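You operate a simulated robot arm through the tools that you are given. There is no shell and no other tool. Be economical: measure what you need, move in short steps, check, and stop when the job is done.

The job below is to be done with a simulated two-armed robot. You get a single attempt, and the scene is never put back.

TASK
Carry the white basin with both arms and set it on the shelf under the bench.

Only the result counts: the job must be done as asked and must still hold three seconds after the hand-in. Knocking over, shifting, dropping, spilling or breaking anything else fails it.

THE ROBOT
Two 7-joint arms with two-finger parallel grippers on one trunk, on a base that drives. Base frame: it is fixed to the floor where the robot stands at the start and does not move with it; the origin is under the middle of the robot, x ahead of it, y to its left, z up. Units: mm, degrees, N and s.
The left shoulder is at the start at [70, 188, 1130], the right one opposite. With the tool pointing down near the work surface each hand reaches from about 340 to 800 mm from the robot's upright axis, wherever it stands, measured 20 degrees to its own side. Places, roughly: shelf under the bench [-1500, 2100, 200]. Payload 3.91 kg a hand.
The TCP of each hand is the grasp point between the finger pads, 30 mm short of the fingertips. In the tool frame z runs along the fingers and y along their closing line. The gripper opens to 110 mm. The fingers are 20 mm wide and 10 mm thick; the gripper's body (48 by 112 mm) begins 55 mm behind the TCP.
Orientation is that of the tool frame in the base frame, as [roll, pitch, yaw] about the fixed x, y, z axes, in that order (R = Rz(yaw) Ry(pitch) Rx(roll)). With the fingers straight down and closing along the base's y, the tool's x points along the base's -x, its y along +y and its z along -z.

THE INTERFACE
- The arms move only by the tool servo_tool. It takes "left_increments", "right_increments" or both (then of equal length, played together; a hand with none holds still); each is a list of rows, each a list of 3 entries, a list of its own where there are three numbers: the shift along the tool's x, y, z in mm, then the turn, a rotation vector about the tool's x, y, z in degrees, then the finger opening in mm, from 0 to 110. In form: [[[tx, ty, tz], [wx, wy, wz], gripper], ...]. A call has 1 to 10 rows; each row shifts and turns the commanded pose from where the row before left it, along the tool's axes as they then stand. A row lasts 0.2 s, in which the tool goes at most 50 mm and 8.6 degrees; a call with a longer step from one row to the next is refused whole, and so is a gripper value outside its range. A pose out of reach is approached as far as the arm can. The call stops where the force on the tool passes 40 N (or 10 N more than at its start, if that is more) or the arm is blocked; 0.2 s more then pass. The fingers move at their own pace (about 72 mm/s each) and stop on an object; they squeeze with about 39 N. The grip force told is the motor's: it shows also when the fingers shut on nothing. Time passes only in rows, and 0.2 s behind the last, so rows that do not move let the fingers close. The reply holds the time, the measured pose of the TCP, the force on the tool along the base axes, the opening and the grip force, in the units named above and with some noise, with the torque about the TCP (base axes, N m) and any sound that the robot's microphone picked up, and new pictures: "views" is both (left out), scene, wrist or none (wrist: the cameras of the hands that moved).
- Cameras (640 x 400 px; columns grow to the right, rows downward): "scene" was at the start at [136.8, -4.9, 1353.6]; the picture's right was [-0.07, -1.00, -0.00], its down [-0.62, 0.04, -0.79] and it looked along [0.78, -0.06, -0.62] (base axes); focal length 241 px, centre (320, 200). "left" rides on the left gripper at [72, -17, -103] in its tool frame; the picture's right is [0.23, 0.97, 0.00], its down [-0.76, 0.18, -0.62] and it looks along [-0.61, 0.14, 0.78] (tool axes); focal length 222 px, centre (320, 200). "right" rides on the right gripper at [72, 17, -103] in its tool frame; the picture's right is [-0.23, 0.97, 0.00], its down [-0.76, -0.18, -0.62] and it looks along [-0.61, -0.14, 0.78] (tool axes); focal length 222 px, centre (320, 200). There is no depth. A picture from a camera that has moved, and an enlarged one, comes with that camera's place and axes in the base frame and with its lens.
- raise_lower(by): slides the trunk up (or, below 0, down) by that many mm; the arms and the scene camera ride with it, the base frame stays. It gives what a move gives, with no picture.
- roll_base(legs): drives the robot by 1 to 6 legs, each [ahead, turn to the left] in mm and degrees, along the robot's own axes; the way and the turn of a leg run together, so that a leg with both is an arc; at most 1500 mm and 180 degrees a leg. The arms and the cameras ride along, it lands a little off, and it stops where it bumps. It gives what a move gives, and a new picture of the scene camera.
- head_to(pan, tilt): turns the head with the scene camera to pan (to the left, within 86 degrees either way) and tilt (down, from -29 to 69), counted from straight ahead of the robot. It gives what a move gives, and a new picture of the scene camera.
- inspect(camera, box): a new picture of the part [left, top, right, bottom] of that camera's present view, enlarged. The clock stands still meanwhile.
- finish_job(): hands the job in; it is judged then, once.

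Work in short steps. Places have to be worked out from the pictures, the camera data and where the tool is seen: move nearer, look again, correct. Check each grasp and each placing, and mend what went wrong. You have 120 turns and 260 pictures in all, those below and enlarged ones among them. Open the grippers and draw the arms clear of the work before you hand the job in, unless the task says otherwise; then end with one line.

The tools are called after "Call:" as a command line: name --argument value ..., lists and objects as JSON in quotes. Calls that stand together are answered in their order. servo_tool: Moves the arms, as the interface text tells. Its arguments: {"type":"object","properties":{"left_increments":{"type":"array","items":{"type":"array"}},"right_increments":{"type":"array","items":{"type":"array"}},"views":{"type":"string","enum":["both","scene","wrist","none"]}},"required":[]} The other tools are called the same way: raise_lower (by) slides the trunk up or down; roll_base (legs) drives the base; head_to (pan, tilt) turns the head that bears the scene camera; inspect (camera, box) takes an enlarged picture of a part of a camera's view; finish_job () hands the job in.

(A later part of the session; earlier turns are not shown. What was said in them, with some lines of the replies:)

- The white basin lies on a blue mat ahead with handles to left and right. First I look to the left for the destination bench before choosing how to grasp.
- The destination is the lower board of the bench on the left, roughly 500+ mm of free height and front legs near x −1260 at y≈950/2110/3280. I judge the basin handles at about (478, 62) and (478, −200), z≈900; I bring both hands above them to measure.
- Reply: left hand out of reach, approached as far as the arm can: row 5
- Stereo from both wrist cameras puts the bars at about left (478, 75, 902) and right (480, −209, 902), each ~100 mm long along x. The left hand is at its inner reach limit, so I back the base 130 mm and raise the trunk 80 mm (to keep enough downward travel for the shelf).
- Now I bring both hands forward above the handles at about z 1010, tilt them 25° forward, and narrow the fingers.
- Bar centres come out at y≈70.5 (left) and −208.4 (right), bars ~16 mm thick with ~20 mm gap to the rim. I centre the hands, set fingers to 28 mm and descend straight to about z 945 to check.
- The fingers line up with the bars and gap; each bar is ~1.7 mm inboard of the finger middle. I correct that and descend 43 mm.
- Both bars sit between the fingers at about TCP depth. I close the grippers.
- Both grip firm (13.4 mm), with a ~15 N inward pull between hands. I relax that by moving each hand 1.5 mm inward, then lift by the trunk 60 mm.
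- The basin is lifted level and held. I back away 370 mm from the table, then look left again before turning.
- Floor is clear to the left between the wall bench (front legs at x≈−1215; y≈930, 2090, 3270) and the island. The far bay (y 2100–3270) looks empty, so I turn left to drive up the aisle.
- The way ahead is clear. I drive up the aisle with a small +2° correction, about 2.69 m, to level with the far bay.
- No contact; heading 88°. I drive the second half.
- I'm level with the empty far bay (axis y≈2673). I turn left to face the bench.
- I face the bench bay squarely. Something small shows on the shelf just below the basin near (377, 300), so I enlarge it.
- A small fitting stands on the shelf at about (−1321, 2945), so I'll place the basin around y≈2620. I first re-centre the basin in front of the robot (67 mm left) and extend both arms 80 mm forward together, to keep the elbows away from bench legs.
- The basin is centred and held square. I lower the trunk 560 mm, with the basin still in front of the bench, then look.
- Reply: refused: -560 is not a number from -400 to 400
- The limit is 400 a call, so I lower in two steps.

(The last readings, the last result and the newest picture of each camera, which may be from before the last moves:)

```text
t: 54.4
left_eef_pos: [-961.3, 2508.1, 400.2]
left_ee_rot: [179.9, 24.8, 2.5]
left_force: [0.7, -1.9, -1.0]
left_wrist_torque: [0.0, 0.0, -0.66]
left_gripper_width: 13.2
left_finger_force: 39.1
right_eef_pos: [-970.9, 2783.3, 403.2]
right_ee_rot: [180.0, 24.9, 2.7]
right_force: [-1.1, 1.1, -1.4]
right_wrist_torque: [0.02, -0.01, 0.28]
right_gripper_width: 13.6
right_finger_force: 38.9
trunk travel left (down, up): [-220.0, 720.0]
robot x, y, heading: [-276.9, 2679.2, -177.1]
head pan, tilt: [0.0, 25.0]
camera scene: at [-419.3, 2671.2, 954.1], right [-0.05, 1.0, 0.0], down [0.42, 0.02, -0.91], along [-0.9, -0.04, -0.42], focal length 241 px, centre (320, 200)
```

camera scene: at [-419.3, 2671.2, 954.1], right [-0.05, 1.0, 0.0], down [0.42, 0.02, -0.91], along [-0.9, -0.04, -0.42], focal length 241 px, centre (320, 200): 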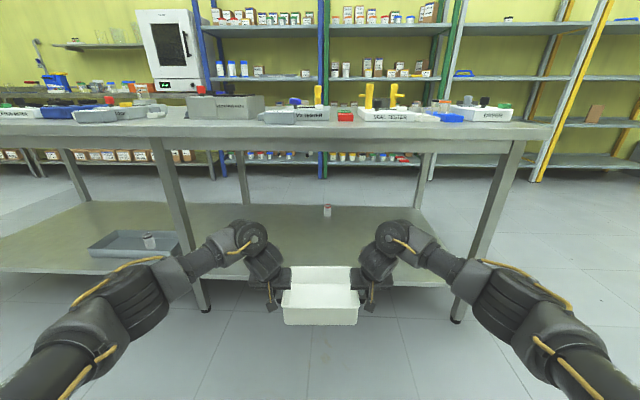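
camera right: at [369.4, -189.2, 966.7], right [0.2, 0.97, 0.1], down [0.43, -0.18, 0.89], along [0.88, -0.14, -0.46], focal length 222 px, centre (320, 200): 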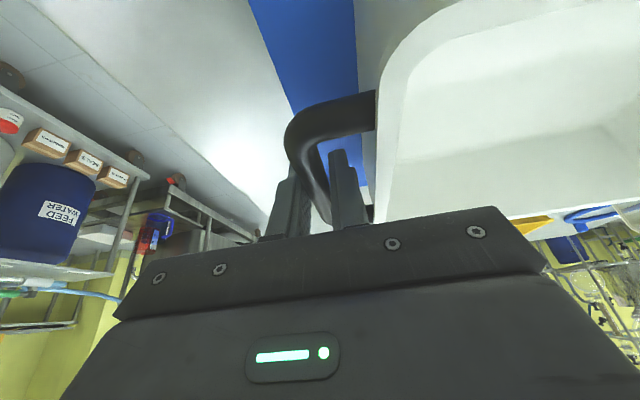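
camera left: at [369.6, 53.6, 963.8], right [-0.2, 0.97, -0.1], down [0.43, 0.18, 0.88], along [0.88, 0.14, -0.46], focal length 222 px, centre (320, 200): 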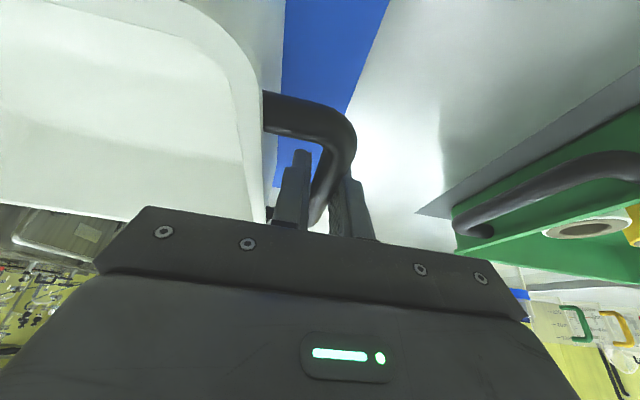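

Lowered fine; I see a red-capped vial far back on the shelf (≈ x −1800, y 2655) and clearance under the top. I enlarge the basin to check its attitude and depth.

Call:
inspect --camera "scene" --box '[220, 200, 420, 340]'

Call:
inspect --camera "left" --box '[0, 0, 640, 400]'

Call:
inspect --camera "right" --box '[0, 0, 640, 400]'

```text
2.86 times, centred on (320, 270) of scene
camera zoom: at [-419.3, 2671.2, 954.1], right [-0.05, 1.0, 0.0], down [0.42, 0.02, -0.91], along [-0.9, -0.04, -0.42], focal length 690 px, centre (320, 0)
```

zoom: 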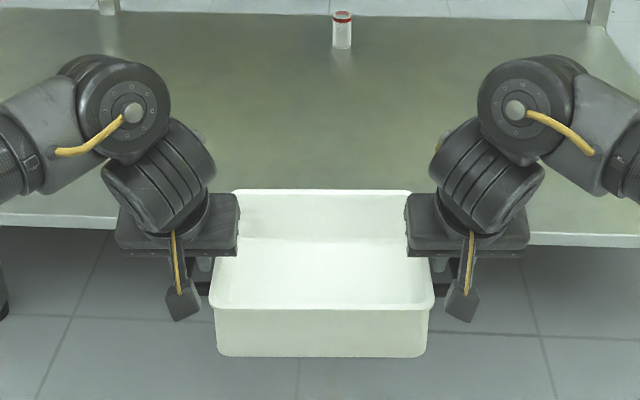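

```text
1.00 times, centred on (320, 200) of left (not enlarged: the box is as wide or as high as the picture)
camera zoom: at [-853.2, 2528.8, 462.8], right [0.25, -0.96, -0.09], down [-0.42, -0.2, 0.89], along [-0.87, -0.18, -0.45], focal length 222 px, centre (320, 200)
```

zoom: 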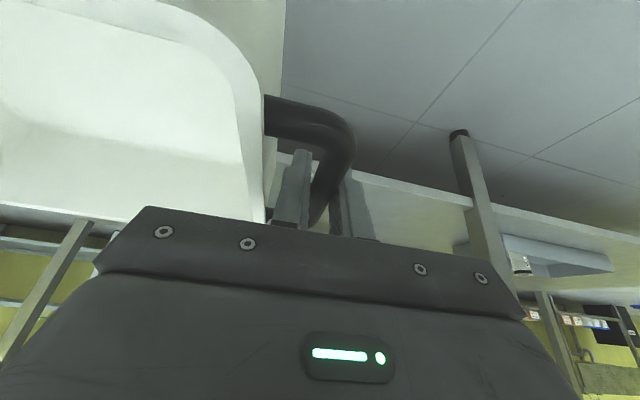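

```text
1.00 times, centred on (320, 200) of right (not enlarged: the box is as wide or as high as the picture)
camera zoom: at [-860.5, 2771.3, 465.7], right [-0.16, -0.98, 0.1], down [-0.44, 0.16, 0.89], along [-0.88, 0.1, -0.45], focal length 222 px, centre (320, 200)
```

zoom: 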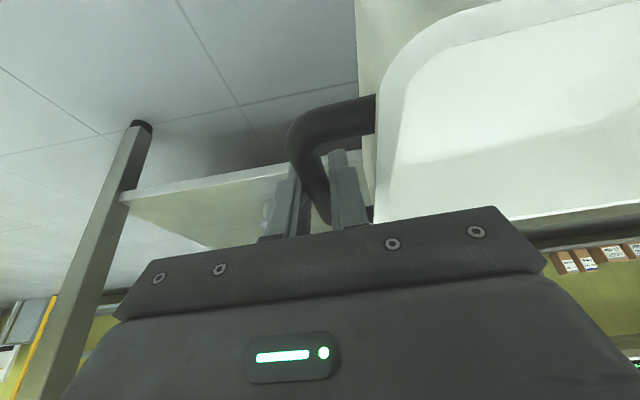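

Geometry: rim ≈17 mm above the handles, bottom ≈66 mm below; shelf ≈200. I lower 75 mm (basin bottom ≈60 mm above shelf), then drive in 250 mm and check.

Call:
raise_lower --by -75

Call:
roll_base --legs '[[250, 0]]'

```text
t: 55.5
left_eef_pos: [-960.5, 2507.0, 326.1]
left_ee_rot: [180.0, 24.8, 2.6]
left_force: [2.3, -1.8, -0.3]
left_wrist_torque: [-0.02, 0.01, -0.7]
left_gripper_width: 13.5
left_finger_force: 38.8
right_eef_pos: [-971.3, 2783.9, 327.6]
right_ee_rot: [180.0, 24.7, 2.7]
right_force: [-1.0, 1.9, -1.6]
right_wrist_torque: [0.0, -0.04, 0.26]
right_gripper_width: 13.9
right_finger_force: 38.7
trunk travel left (down, up): [-145.0, 795.0]
robot x, y, heading: [-276.6, 2676.1, -177.3]
head pan, tilt: [0.0, 25.0]
```

```text
t: 57.3
left_eef_pos: [-1209.0, 2496.0, 324.9]
left_ee_rot: [-180.0, 24.8, 2.5]
left_force: [2.0, -1.5, -1.1]
left_wrist_torque: [0.01, -0.02, -0.67]
left_gripper_width: 12.9
left_finger_force: 39.1
right_eef_pos: [-1219.6, 2773.6, 328.3]
right_ee_rot: [-179.9, 24.8, 2.6]
right_force: [-2.0, 1.5, -1.0]
right_wrist_torque: [0.02, -0.02, 0.26]
right_gripper_width: 13.6
right_finger_force: 39.5
trunk travel left (down, up): [-145.0, 795.0]
robot x, y, heading: [-524.8, 2666.2, -177.2]
head pan, tilt: [0.0, 25.0]
camera scene: at [-667.5, 2659.8, 879.1], right [-0.05, 1.0, 0.0], down [0.42, 0.02, -0.91], along [-0.91, -0.04, -0.42], focal length 241 px, centre (320, 200)
```

scene: 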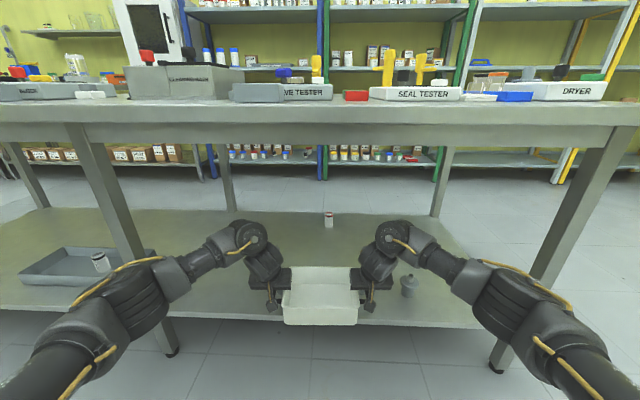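

Clear on both sides; the fitting (≈100 mm tall) stands at (−1328, 2952), ~130 mm outside the right hand. I drive in another 155 mm.

Call:
roll_base --legs '[[155, 0]]'

```text
t: 58.7
left_eef_pos: [-1361.0, 2489.9, 326.4]
left_ee_rot: [179.9, 24.8, 2.6]
left_force: [1.3, -0.9, -0.7]
left_wrist_torque: [-0.01, -0.11, -0.69]
left_gripper_width: 13.2
left_finger_force: 39.3
right_eef_pos: [-1371.5, 2766.5, 327.3]
right_ee_rot: [-180.0, 24.8, 2.7]
right_force: [-1.3, 0.3, -0.4]
right_wrist_torque: [-0.04, 0.06, 0.3]
right_gripper_width: 13.6
right_finger_force: 39.3
trunk travel left (down, up): [-145.0, 795.0]
robot x, y, heading: [-676.0, 2657.1, -177.3]
head pan, tilt: [0.0, 25.0]
camera scene: at [-819.5, 2652.5, 879.1], right [-0.05, 1.0, 0.0], down [0.42, 0.02, -0.91], along [-0.91, -0.04, -0.42], focal length 241 px, centre (320, 200)
```

scene: 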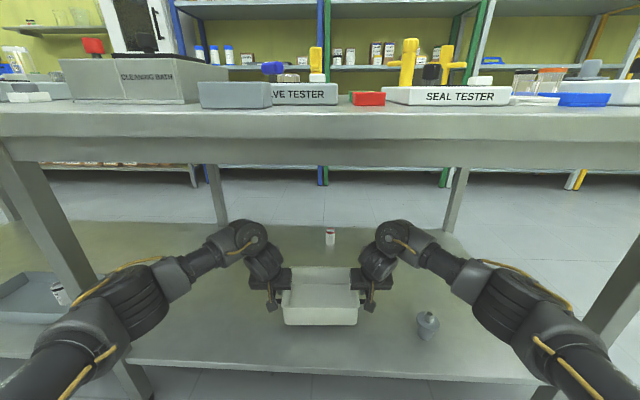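

The basin is well inside the shelf edge. I lower 35 mm, then feel for contact in small steps.

Call:
raise_lower --by -35

Call:
inspect --camera "scene" --box '[220, 230, 460, 380]'

```text
t: 59.5
left_eef_pos: [-1360.1, 2488.8, 290.3]
left_ee_rot: [179.8, 24.8, 2.6]
left_force: [0.3, 0.3, -0.2]
left_wrist_torque: [0.03, 0.01, -0.7]
left_gripper_width: 13.2
left_finger_force: 39.4
right_eef_pos: [-1371.1, 2763.5, 293.1]
right_ee_rot: [-180.0, 24.9, 2.7]
right_force: [-1.2, 0.3, -0.8]
right_wrist_torque: [0.02, -0.02, 0.34]
right_gripper_width: 13.6
right_finger_force: 38.8
trunk travel left (down, up): [-110.0, 830.0]
robot x, y, heading: [-679.6, 2656.1, -177.3]
head pan, tilt: [0.0, 25.0]
```

```text
2.67 times, centred on (340, 305) of scene
camera zoom: at [-819.3, 2652.5, 844.2], right [-0.05, 1.0, 0.0], down [0.42, 0.02, -0.91], along [-0.91, -0.04, -0.42], focal length 644 px, centre (267, -80)
```

zoom: 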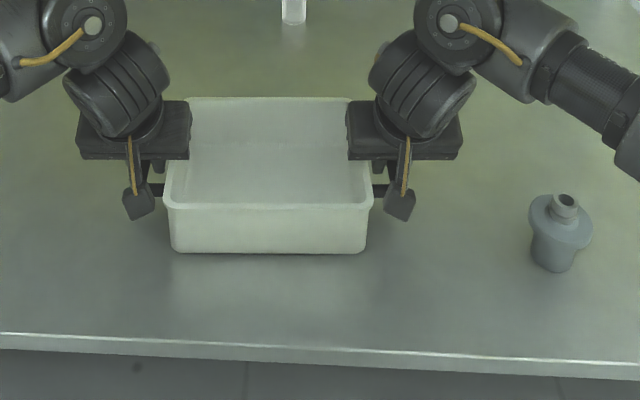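

Still free in the air by the readings. I lower 12 mm more.

Call:
raise_lower --by -12

```text
t: 60.1
left_eef_pos: [-1361.5, 2489.2, 286.4]
left_ee_rot: [-180.0, 25.3, 2.7]
left_force: [3.0, -3.2, 22.4]
left_wrist_torque: [0.03, -0.43, -0.65]
left_gripper_width: 13.3
left_finger_force: 39.5
right_eef_pos: [-1371.7, 2764.3, 288.5]
right_ee_rot: [179.9, 25.5, 2.5]
right_force: [0.8, 4.0, 25.1]
right_wrist_torque: [0.07, -0.24, 0.34]
right_gripper_width: 13.7
right_finger_force: 38.7
trunk travel left (down, up): [-98.0, 842.0]
robot x, y, heading: [-676.2, 2657.9, -177.4]
head pan, tilt: [0.0, 25.0]
```

Contact: about 24 N up on both hands, handles at z≈287. I ease up 6 mm to leave only light contact, then check.

Call:
raise_lower --by 0

Call:
raise_lower --by 6

Call:
inspect --camera "scene" --box '[220, 230, 460, 380]'

```text
t: 60.6
left_eef_pos: [-1361.8, 2489.1, 284.4]
left_ee_rot: [180.0, 25.3, 2.7]
left_force: [-3.9, -3.3, 26.4]
left_wrist_torque: [0.02, 0.03, -0.51]
left_gripper_width: 13.6
left_finger_force: 38.5
right_eef_pos: [-1371.5, 2764.7, 286.0]
right_ee_rot: [-180.0, 25.3, 2.6]
right_force: [-7.5, 3.7, 23.5]
right_wrist_torque: [0.03, 0.1, 0.35]
right_gripper_width: 13.9
right_finger_force: 39.2
trunk travel left (down, up): [-98.0, 842.0]
robot x, y, heading: [-677.1, 2651.7, -177.5]
head pan, tilt: [0.0, 25.0]
```

```text
t: 61.1
left_eef_pos: [-1359.5, 2489.1, 283.9]
left_ee_rot: [179.9, 24.9, 2.5]
left_force: [-0.3, -1.4, 8.8]
left_wrist_torque: [-0.01, 0.77, -0.53]
left_gripper_width: 13.6
left_finger_force: 38.9
right_eef_pos: [-1369.5, 2764.3, 286.3]
right_ee_rot: [-180.0, 24.7, 2.8]
right_force: [-0.6, 2.4, 3.6]
right_wrist_torque: [-0.05, 0.63, 0.39]
right_gripper_width: 13.4
right_finger_force: 39.4
trunk travel left (down, up): [-104.0, 836.0]
robot x, y, heading: [-679.2, 2655.9, -177.4]
head pan, tilt: [0.0, 25.0]
```

```text
2.67 times, centred on (340, 305) of scene
camera zoom: at [-818.0, 2652.7, 838.0], right [-0.05, 1.0, 0.0], down [0.42, 0.02, -0.91], along [-0.91, -0.04, -0.42], focal length 644 px, centre (267, -80)
```

zoom: 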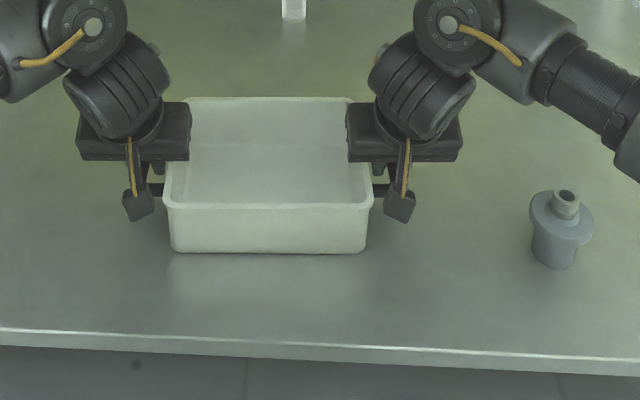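

The basin rests on the shelf with light load. I open the fingers to 28 mm.

Call:
servo_tool --left_increments '[[[0, 0, 0], [0, 0, 0], 20], [[0, 0, 0], [0, 0, 0], 28], [[0, 0, 0], [0, 0, 0], 28]]' --right_increments '[[[0, 0, 0], [0, 0, 0], 20], [[0, 0, 0], [0, 0, 0], 28], [[0, 0, 0], [0, 0, 0], 28]]' --views "wrist"

```text
t: 61.9
left_eef_pos: [-1360.9, 2489.1, 284.6]
left_ee_rot: [179.9, 24.9, 2.6]
left_force: [-0.3, 0.4, 0.2]
left_wrist_torque: [0.0, 0.03, 0.0]
left_gripper_width: 28.2
left_finger_force: 0.1
right_eef_pos: [-1370.8, 2765.4, 286.4]
right_ee_rot: [180.0, 24.8, 2.7]
right_force: [0.7, 0.7, 0.1]
right_wrist_torque: [-0.01, 0.0, -0.01]
right_gripper_width: 28.1
right_finger_force: 0.1
trunk travel left (down, up): [-104.0, 836.0]
robot x, y, heading: [-678.4, 2658.1, -177.3]
head pan, tilt: [0.0, 25.0]
camera right: at [-1260.4, 2753.0, 349.7], right [-0.16, -0.98, 0.09], down [-0.44, 0.16, 0.89], along [-0.88, 0.1, -0.46], focal length 222 px, centre (320, 200)
camera left: at [-1253.2, 2510.5, 346.8], right [0.25, -0.96, -0.09], down [-0.42, -0.2, 0.89], along [-0.87, -0.18, -0.46], focal length 222 px, centre (320, 200)
```

right: 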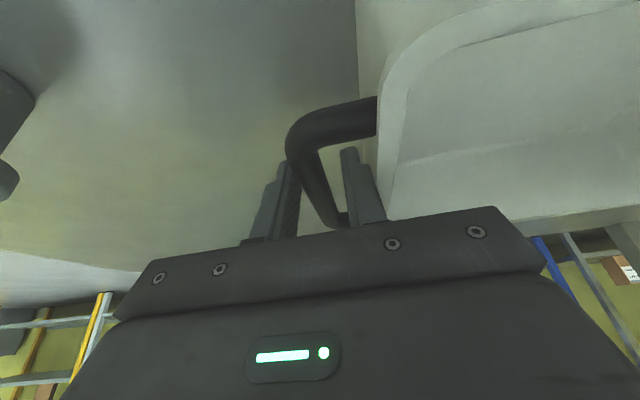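
left: 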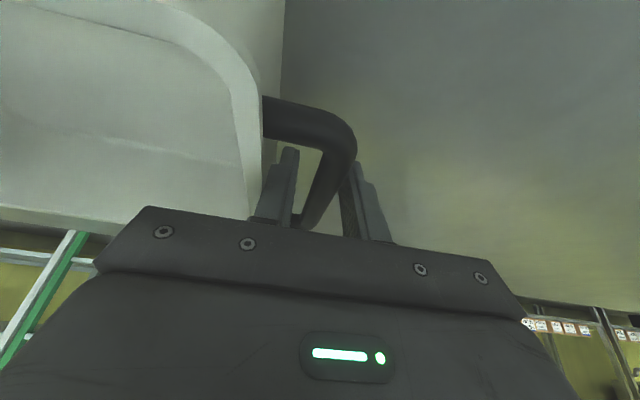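

Released with no force on either hand. I lift straight up 85 mm with the trunk, then look before backing out.

Call:
raise_lower --by 25

Call:
raise_lower --by 60

Call:
inspect --camera "scene" --box '[0, 0, 640, 400]'

```text
t: 62.6
left_eef_pos: [-1361.0, 2489.4, 310.4]
left_ee_rot: [180.0, 24.8, 2.6]
left_force: [0.1, -0.2, 0.2]
left_wrist_torque: [-0.03, 0.01, -0.01]
left_gripper_width: 28.0
left_finger_force: 0.0
right_eef_pos: [-1371.8, 2764.5, 312.5]
right_ee_rot: [179.9, 24.8, 2.7]
right_force: [0.6, -0.3, -0.6]
right_wrist_torque: [0.0, -0.02, -0.02]
right_gripper_width: 28.3
right_finger_force: 0.0
trunk travel left (down, up): [-129.0, 811.0]
robot x, y, heading: [-675.7, 2659.6, -177.2]
head pan, tilt: [0.0, 25.0]
```

```text
t: 63.6
left_eef_pos: [-1361.7, 2489.5, 368.7]
left_ee_rot: [179.9, 24.8, 2.5]
left_force: [-0.2, -0.6, -0.2]
left_wrist_torque: [0.0, -0.02, -0.01]
left_gripper_width: 28.1
left_finger_force: 0.2
right_eef_pos: [-1371.0, 2766.3, 371.9]
right_ee_rot: [-180.0, 24.8, 2.7]
right_force: [-0.4, 0.7, -0.7]
right_wrist_torque: [-0.01, 0.02, -0.04]
right_gripper_width: 28.2
right_finger_force: 0.1
trunk travel left (down, up): [-189.0, 751.0]
robot x, y, heading: [-676.5, 2657.4, -177.3]
head pan, tilt: [0.0, 25.0]
```

```text
1.00 times, centred on (320, 200) of scene (not enlarged: the box is as wide or as high as the picture)
camera zoom: at [-819.6, 2652.5, 923.1], right [-0.05, 1.0, 0.0], down [0.42, 0.02, -0.91], along [-0.91, -0.04, -0.42], focal length 241 px, centre (320, 200)
```

zoom: 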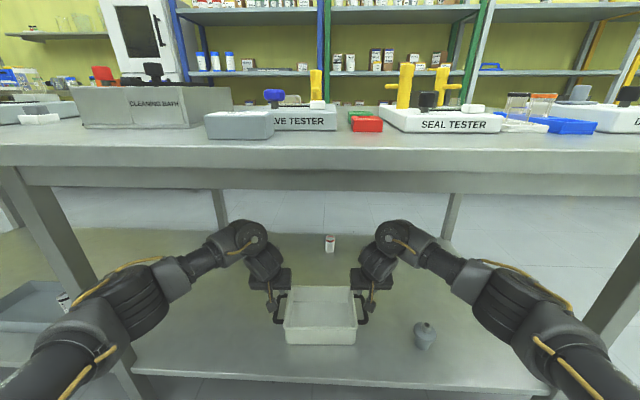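

Hands are clear of the basin (tips ≈40 mm above the rim). I back the robot straight out 400 mm.

Call:
roll_base --legs '[[-400, 0]]'

Call:
inspect --camera "scene" --box '[160, 180, 480, 380]'

```text
t: 66.1
left_eef_pos: [-972.5, 2505.4, 368.6]
left_ee_rot: [179.9, 24.9, 2.8]
left_force: [-0.1, 0.6, -0.1]
left_wrist_torque: [-0.01, -0.03, -0.02]
left_gripper_width: 28.0
left_finger_force: 0.1
right_eef_pos: [-983.9, 2781.4, 372.2]
right_ee_rot: [179.9, 24.9, 2.8]
right_force: [0.7, -0.2, 0.1]
right_wrist_torque: [-0.02, 0.01, 0.0]
right_gripper_width: 28.1
right_finger_force: 0.0
trunk travel left (down, up): [-189.0, 751.0]
robot x, y, heading: [-287.9, 2675.6, -177.2]
head pan, tilt: [0.0, 25.0]
camera scene: at [-431.2, 2671.1, 923.2], right [-0.05, 1.0, 0.0], down [0.42, 0.02, -0.91], along [-0.91, -0.05, -0.42], focal length 241 px, centre (320, 200)
```

scene: 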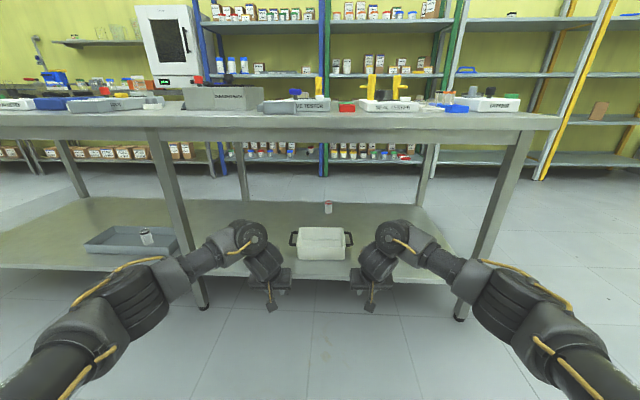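

```text
2.00 times, centred on (320, 280) of scene
camera zoom: at [-431.2, 2671.1, 923.2], right [-0.05, 1.0, 0.0], down [0.42, 0.02, -0.91], along [-0.91, -0.05, -0.42], focal length 483 px, centre (320, 40)
```

zoom: 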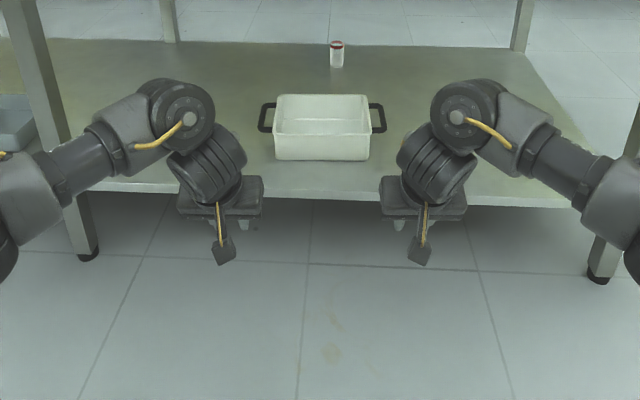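

The basin stands level on the shelf. I open the grippers fully and glance through the right camera to confirm the fitting still stands.

Call:
servo_tool --left_increments '[[[0, 0, 0], [0, 0, 0], 70], [[0, 0, 0], [0, 0, 0], 110], [[0, 0, 0], [0, 0, 0], 110]]' --right_increments '[[[0, 0, 0], [0, 0, 0], 70], [[0, 0, 0], [0, 0, 0], 110], [[0, 0, 0], [0, 0, 0], 110]]' --views "none"

Call:
raise_lower --by 400

Call:
head_to --pan 0 --tilt 38

```text
t: 66.9
left_eef_pos: [-972.8, 2506.6, 370.3]
left_ee_rot: [179.9, 24.8, 2.7]
left_force: [-0.3, -0.7, 0.2]
left_wrist_torque: [0.0, 0.03, 0.01]
left_gripper_width: 110.1
left_finger_force: 0.1
right_eef_pos: [-984.3, 2781.6, 372.1]
right_ee_rot: [-180.0, 24.8, 2.9]
right_force: [0.0, 0.8, -0.3]
right_wrist_torque: [0.05, 0.01, -0.02]
right_gripper_width: 109.9
right_finger_force: 0.0
trunk travel left (down, up): [-189.0, 751.0]
robot x, y, heading: [-285.6, 2679.5, -177.6]
head pan, tilt: [0.0, 25.0]
```

```text
t: 70.7
left_eef_pos: [-973.1, 2504.3, 769.3]
left_ee_rot: [179.9, 24.8, 2.8]
left_force: [-0.2, 0.2, -0.8]
left_wrist_torque: [0.01, 0.01, -0.01]
left_gripper_width: 109.8
left_finger_force: 0.0
right_eef_pos: [-982.8, 2781.8, 771.6]
right_ee_rot: [180.0, 24.7, 2.9]
right_force: [-0.2, -0.6, 0.2]
right_wrist_torque: [0.06, -0.03, 0.0]
right_gripper_width: 110.1
right_finger_force: 0.1
trunk travel left (down, up): [-589.0, 351.0]
robot x, y, heading: [-290.5, 2679.6, -177.1]
head pan, tilt: [0.0, 25.0]
```

```text
t: 71.4
left_eef_pos: [-972.7, 2505.3, 770.1]
left_ee_rot: [179.9, 24.9, 2.8]
left_force: [0.3, -0.7, -0.5]
left_wrist_torque: [-0.02, 0.0, 0.01]
left_gripper_width: 110.0
left_finger_force: 0.1
right_eef_pos: [-983.5, 2782.1, 771.9]
right_ee_rot: [179.9, 24.9, 2.9]
right_force: [0.4, 0.3, -0.9]
right_wrist_torque: [-0.03, 0.02, -0.01]
right_gripper_width: 109.8
right_finger_force: 0.0
trunk travel left (down, up): [-589.0, 351.0]
robot x, y, heading: [-287.6, 2673.3, -177.1]
head pan, tilt: [0.0, 38.0]
camera scene: at [-425.6, 2671.3, 1302.9], right [-0.05, 1.0, 0.0], down [0.61, 0.03, -0.79], along [-0.79, -0.04, -0.62], focal length 241 px, centre (320, 200)
```

scene: 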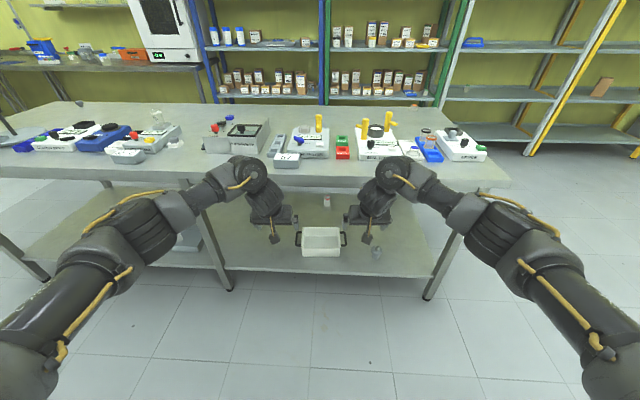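

The basin rests on the shelf, the fitting and vial still stand, the grippers are open and the arms clear. I hand the job in.

Call:
finish_job

```text
The job is handed in.
```

The white basin was carried with both arms and now stands level on the shelf under the bench. The last picture showed the two small items already on the shelf near it still upright, and the job is handed in.
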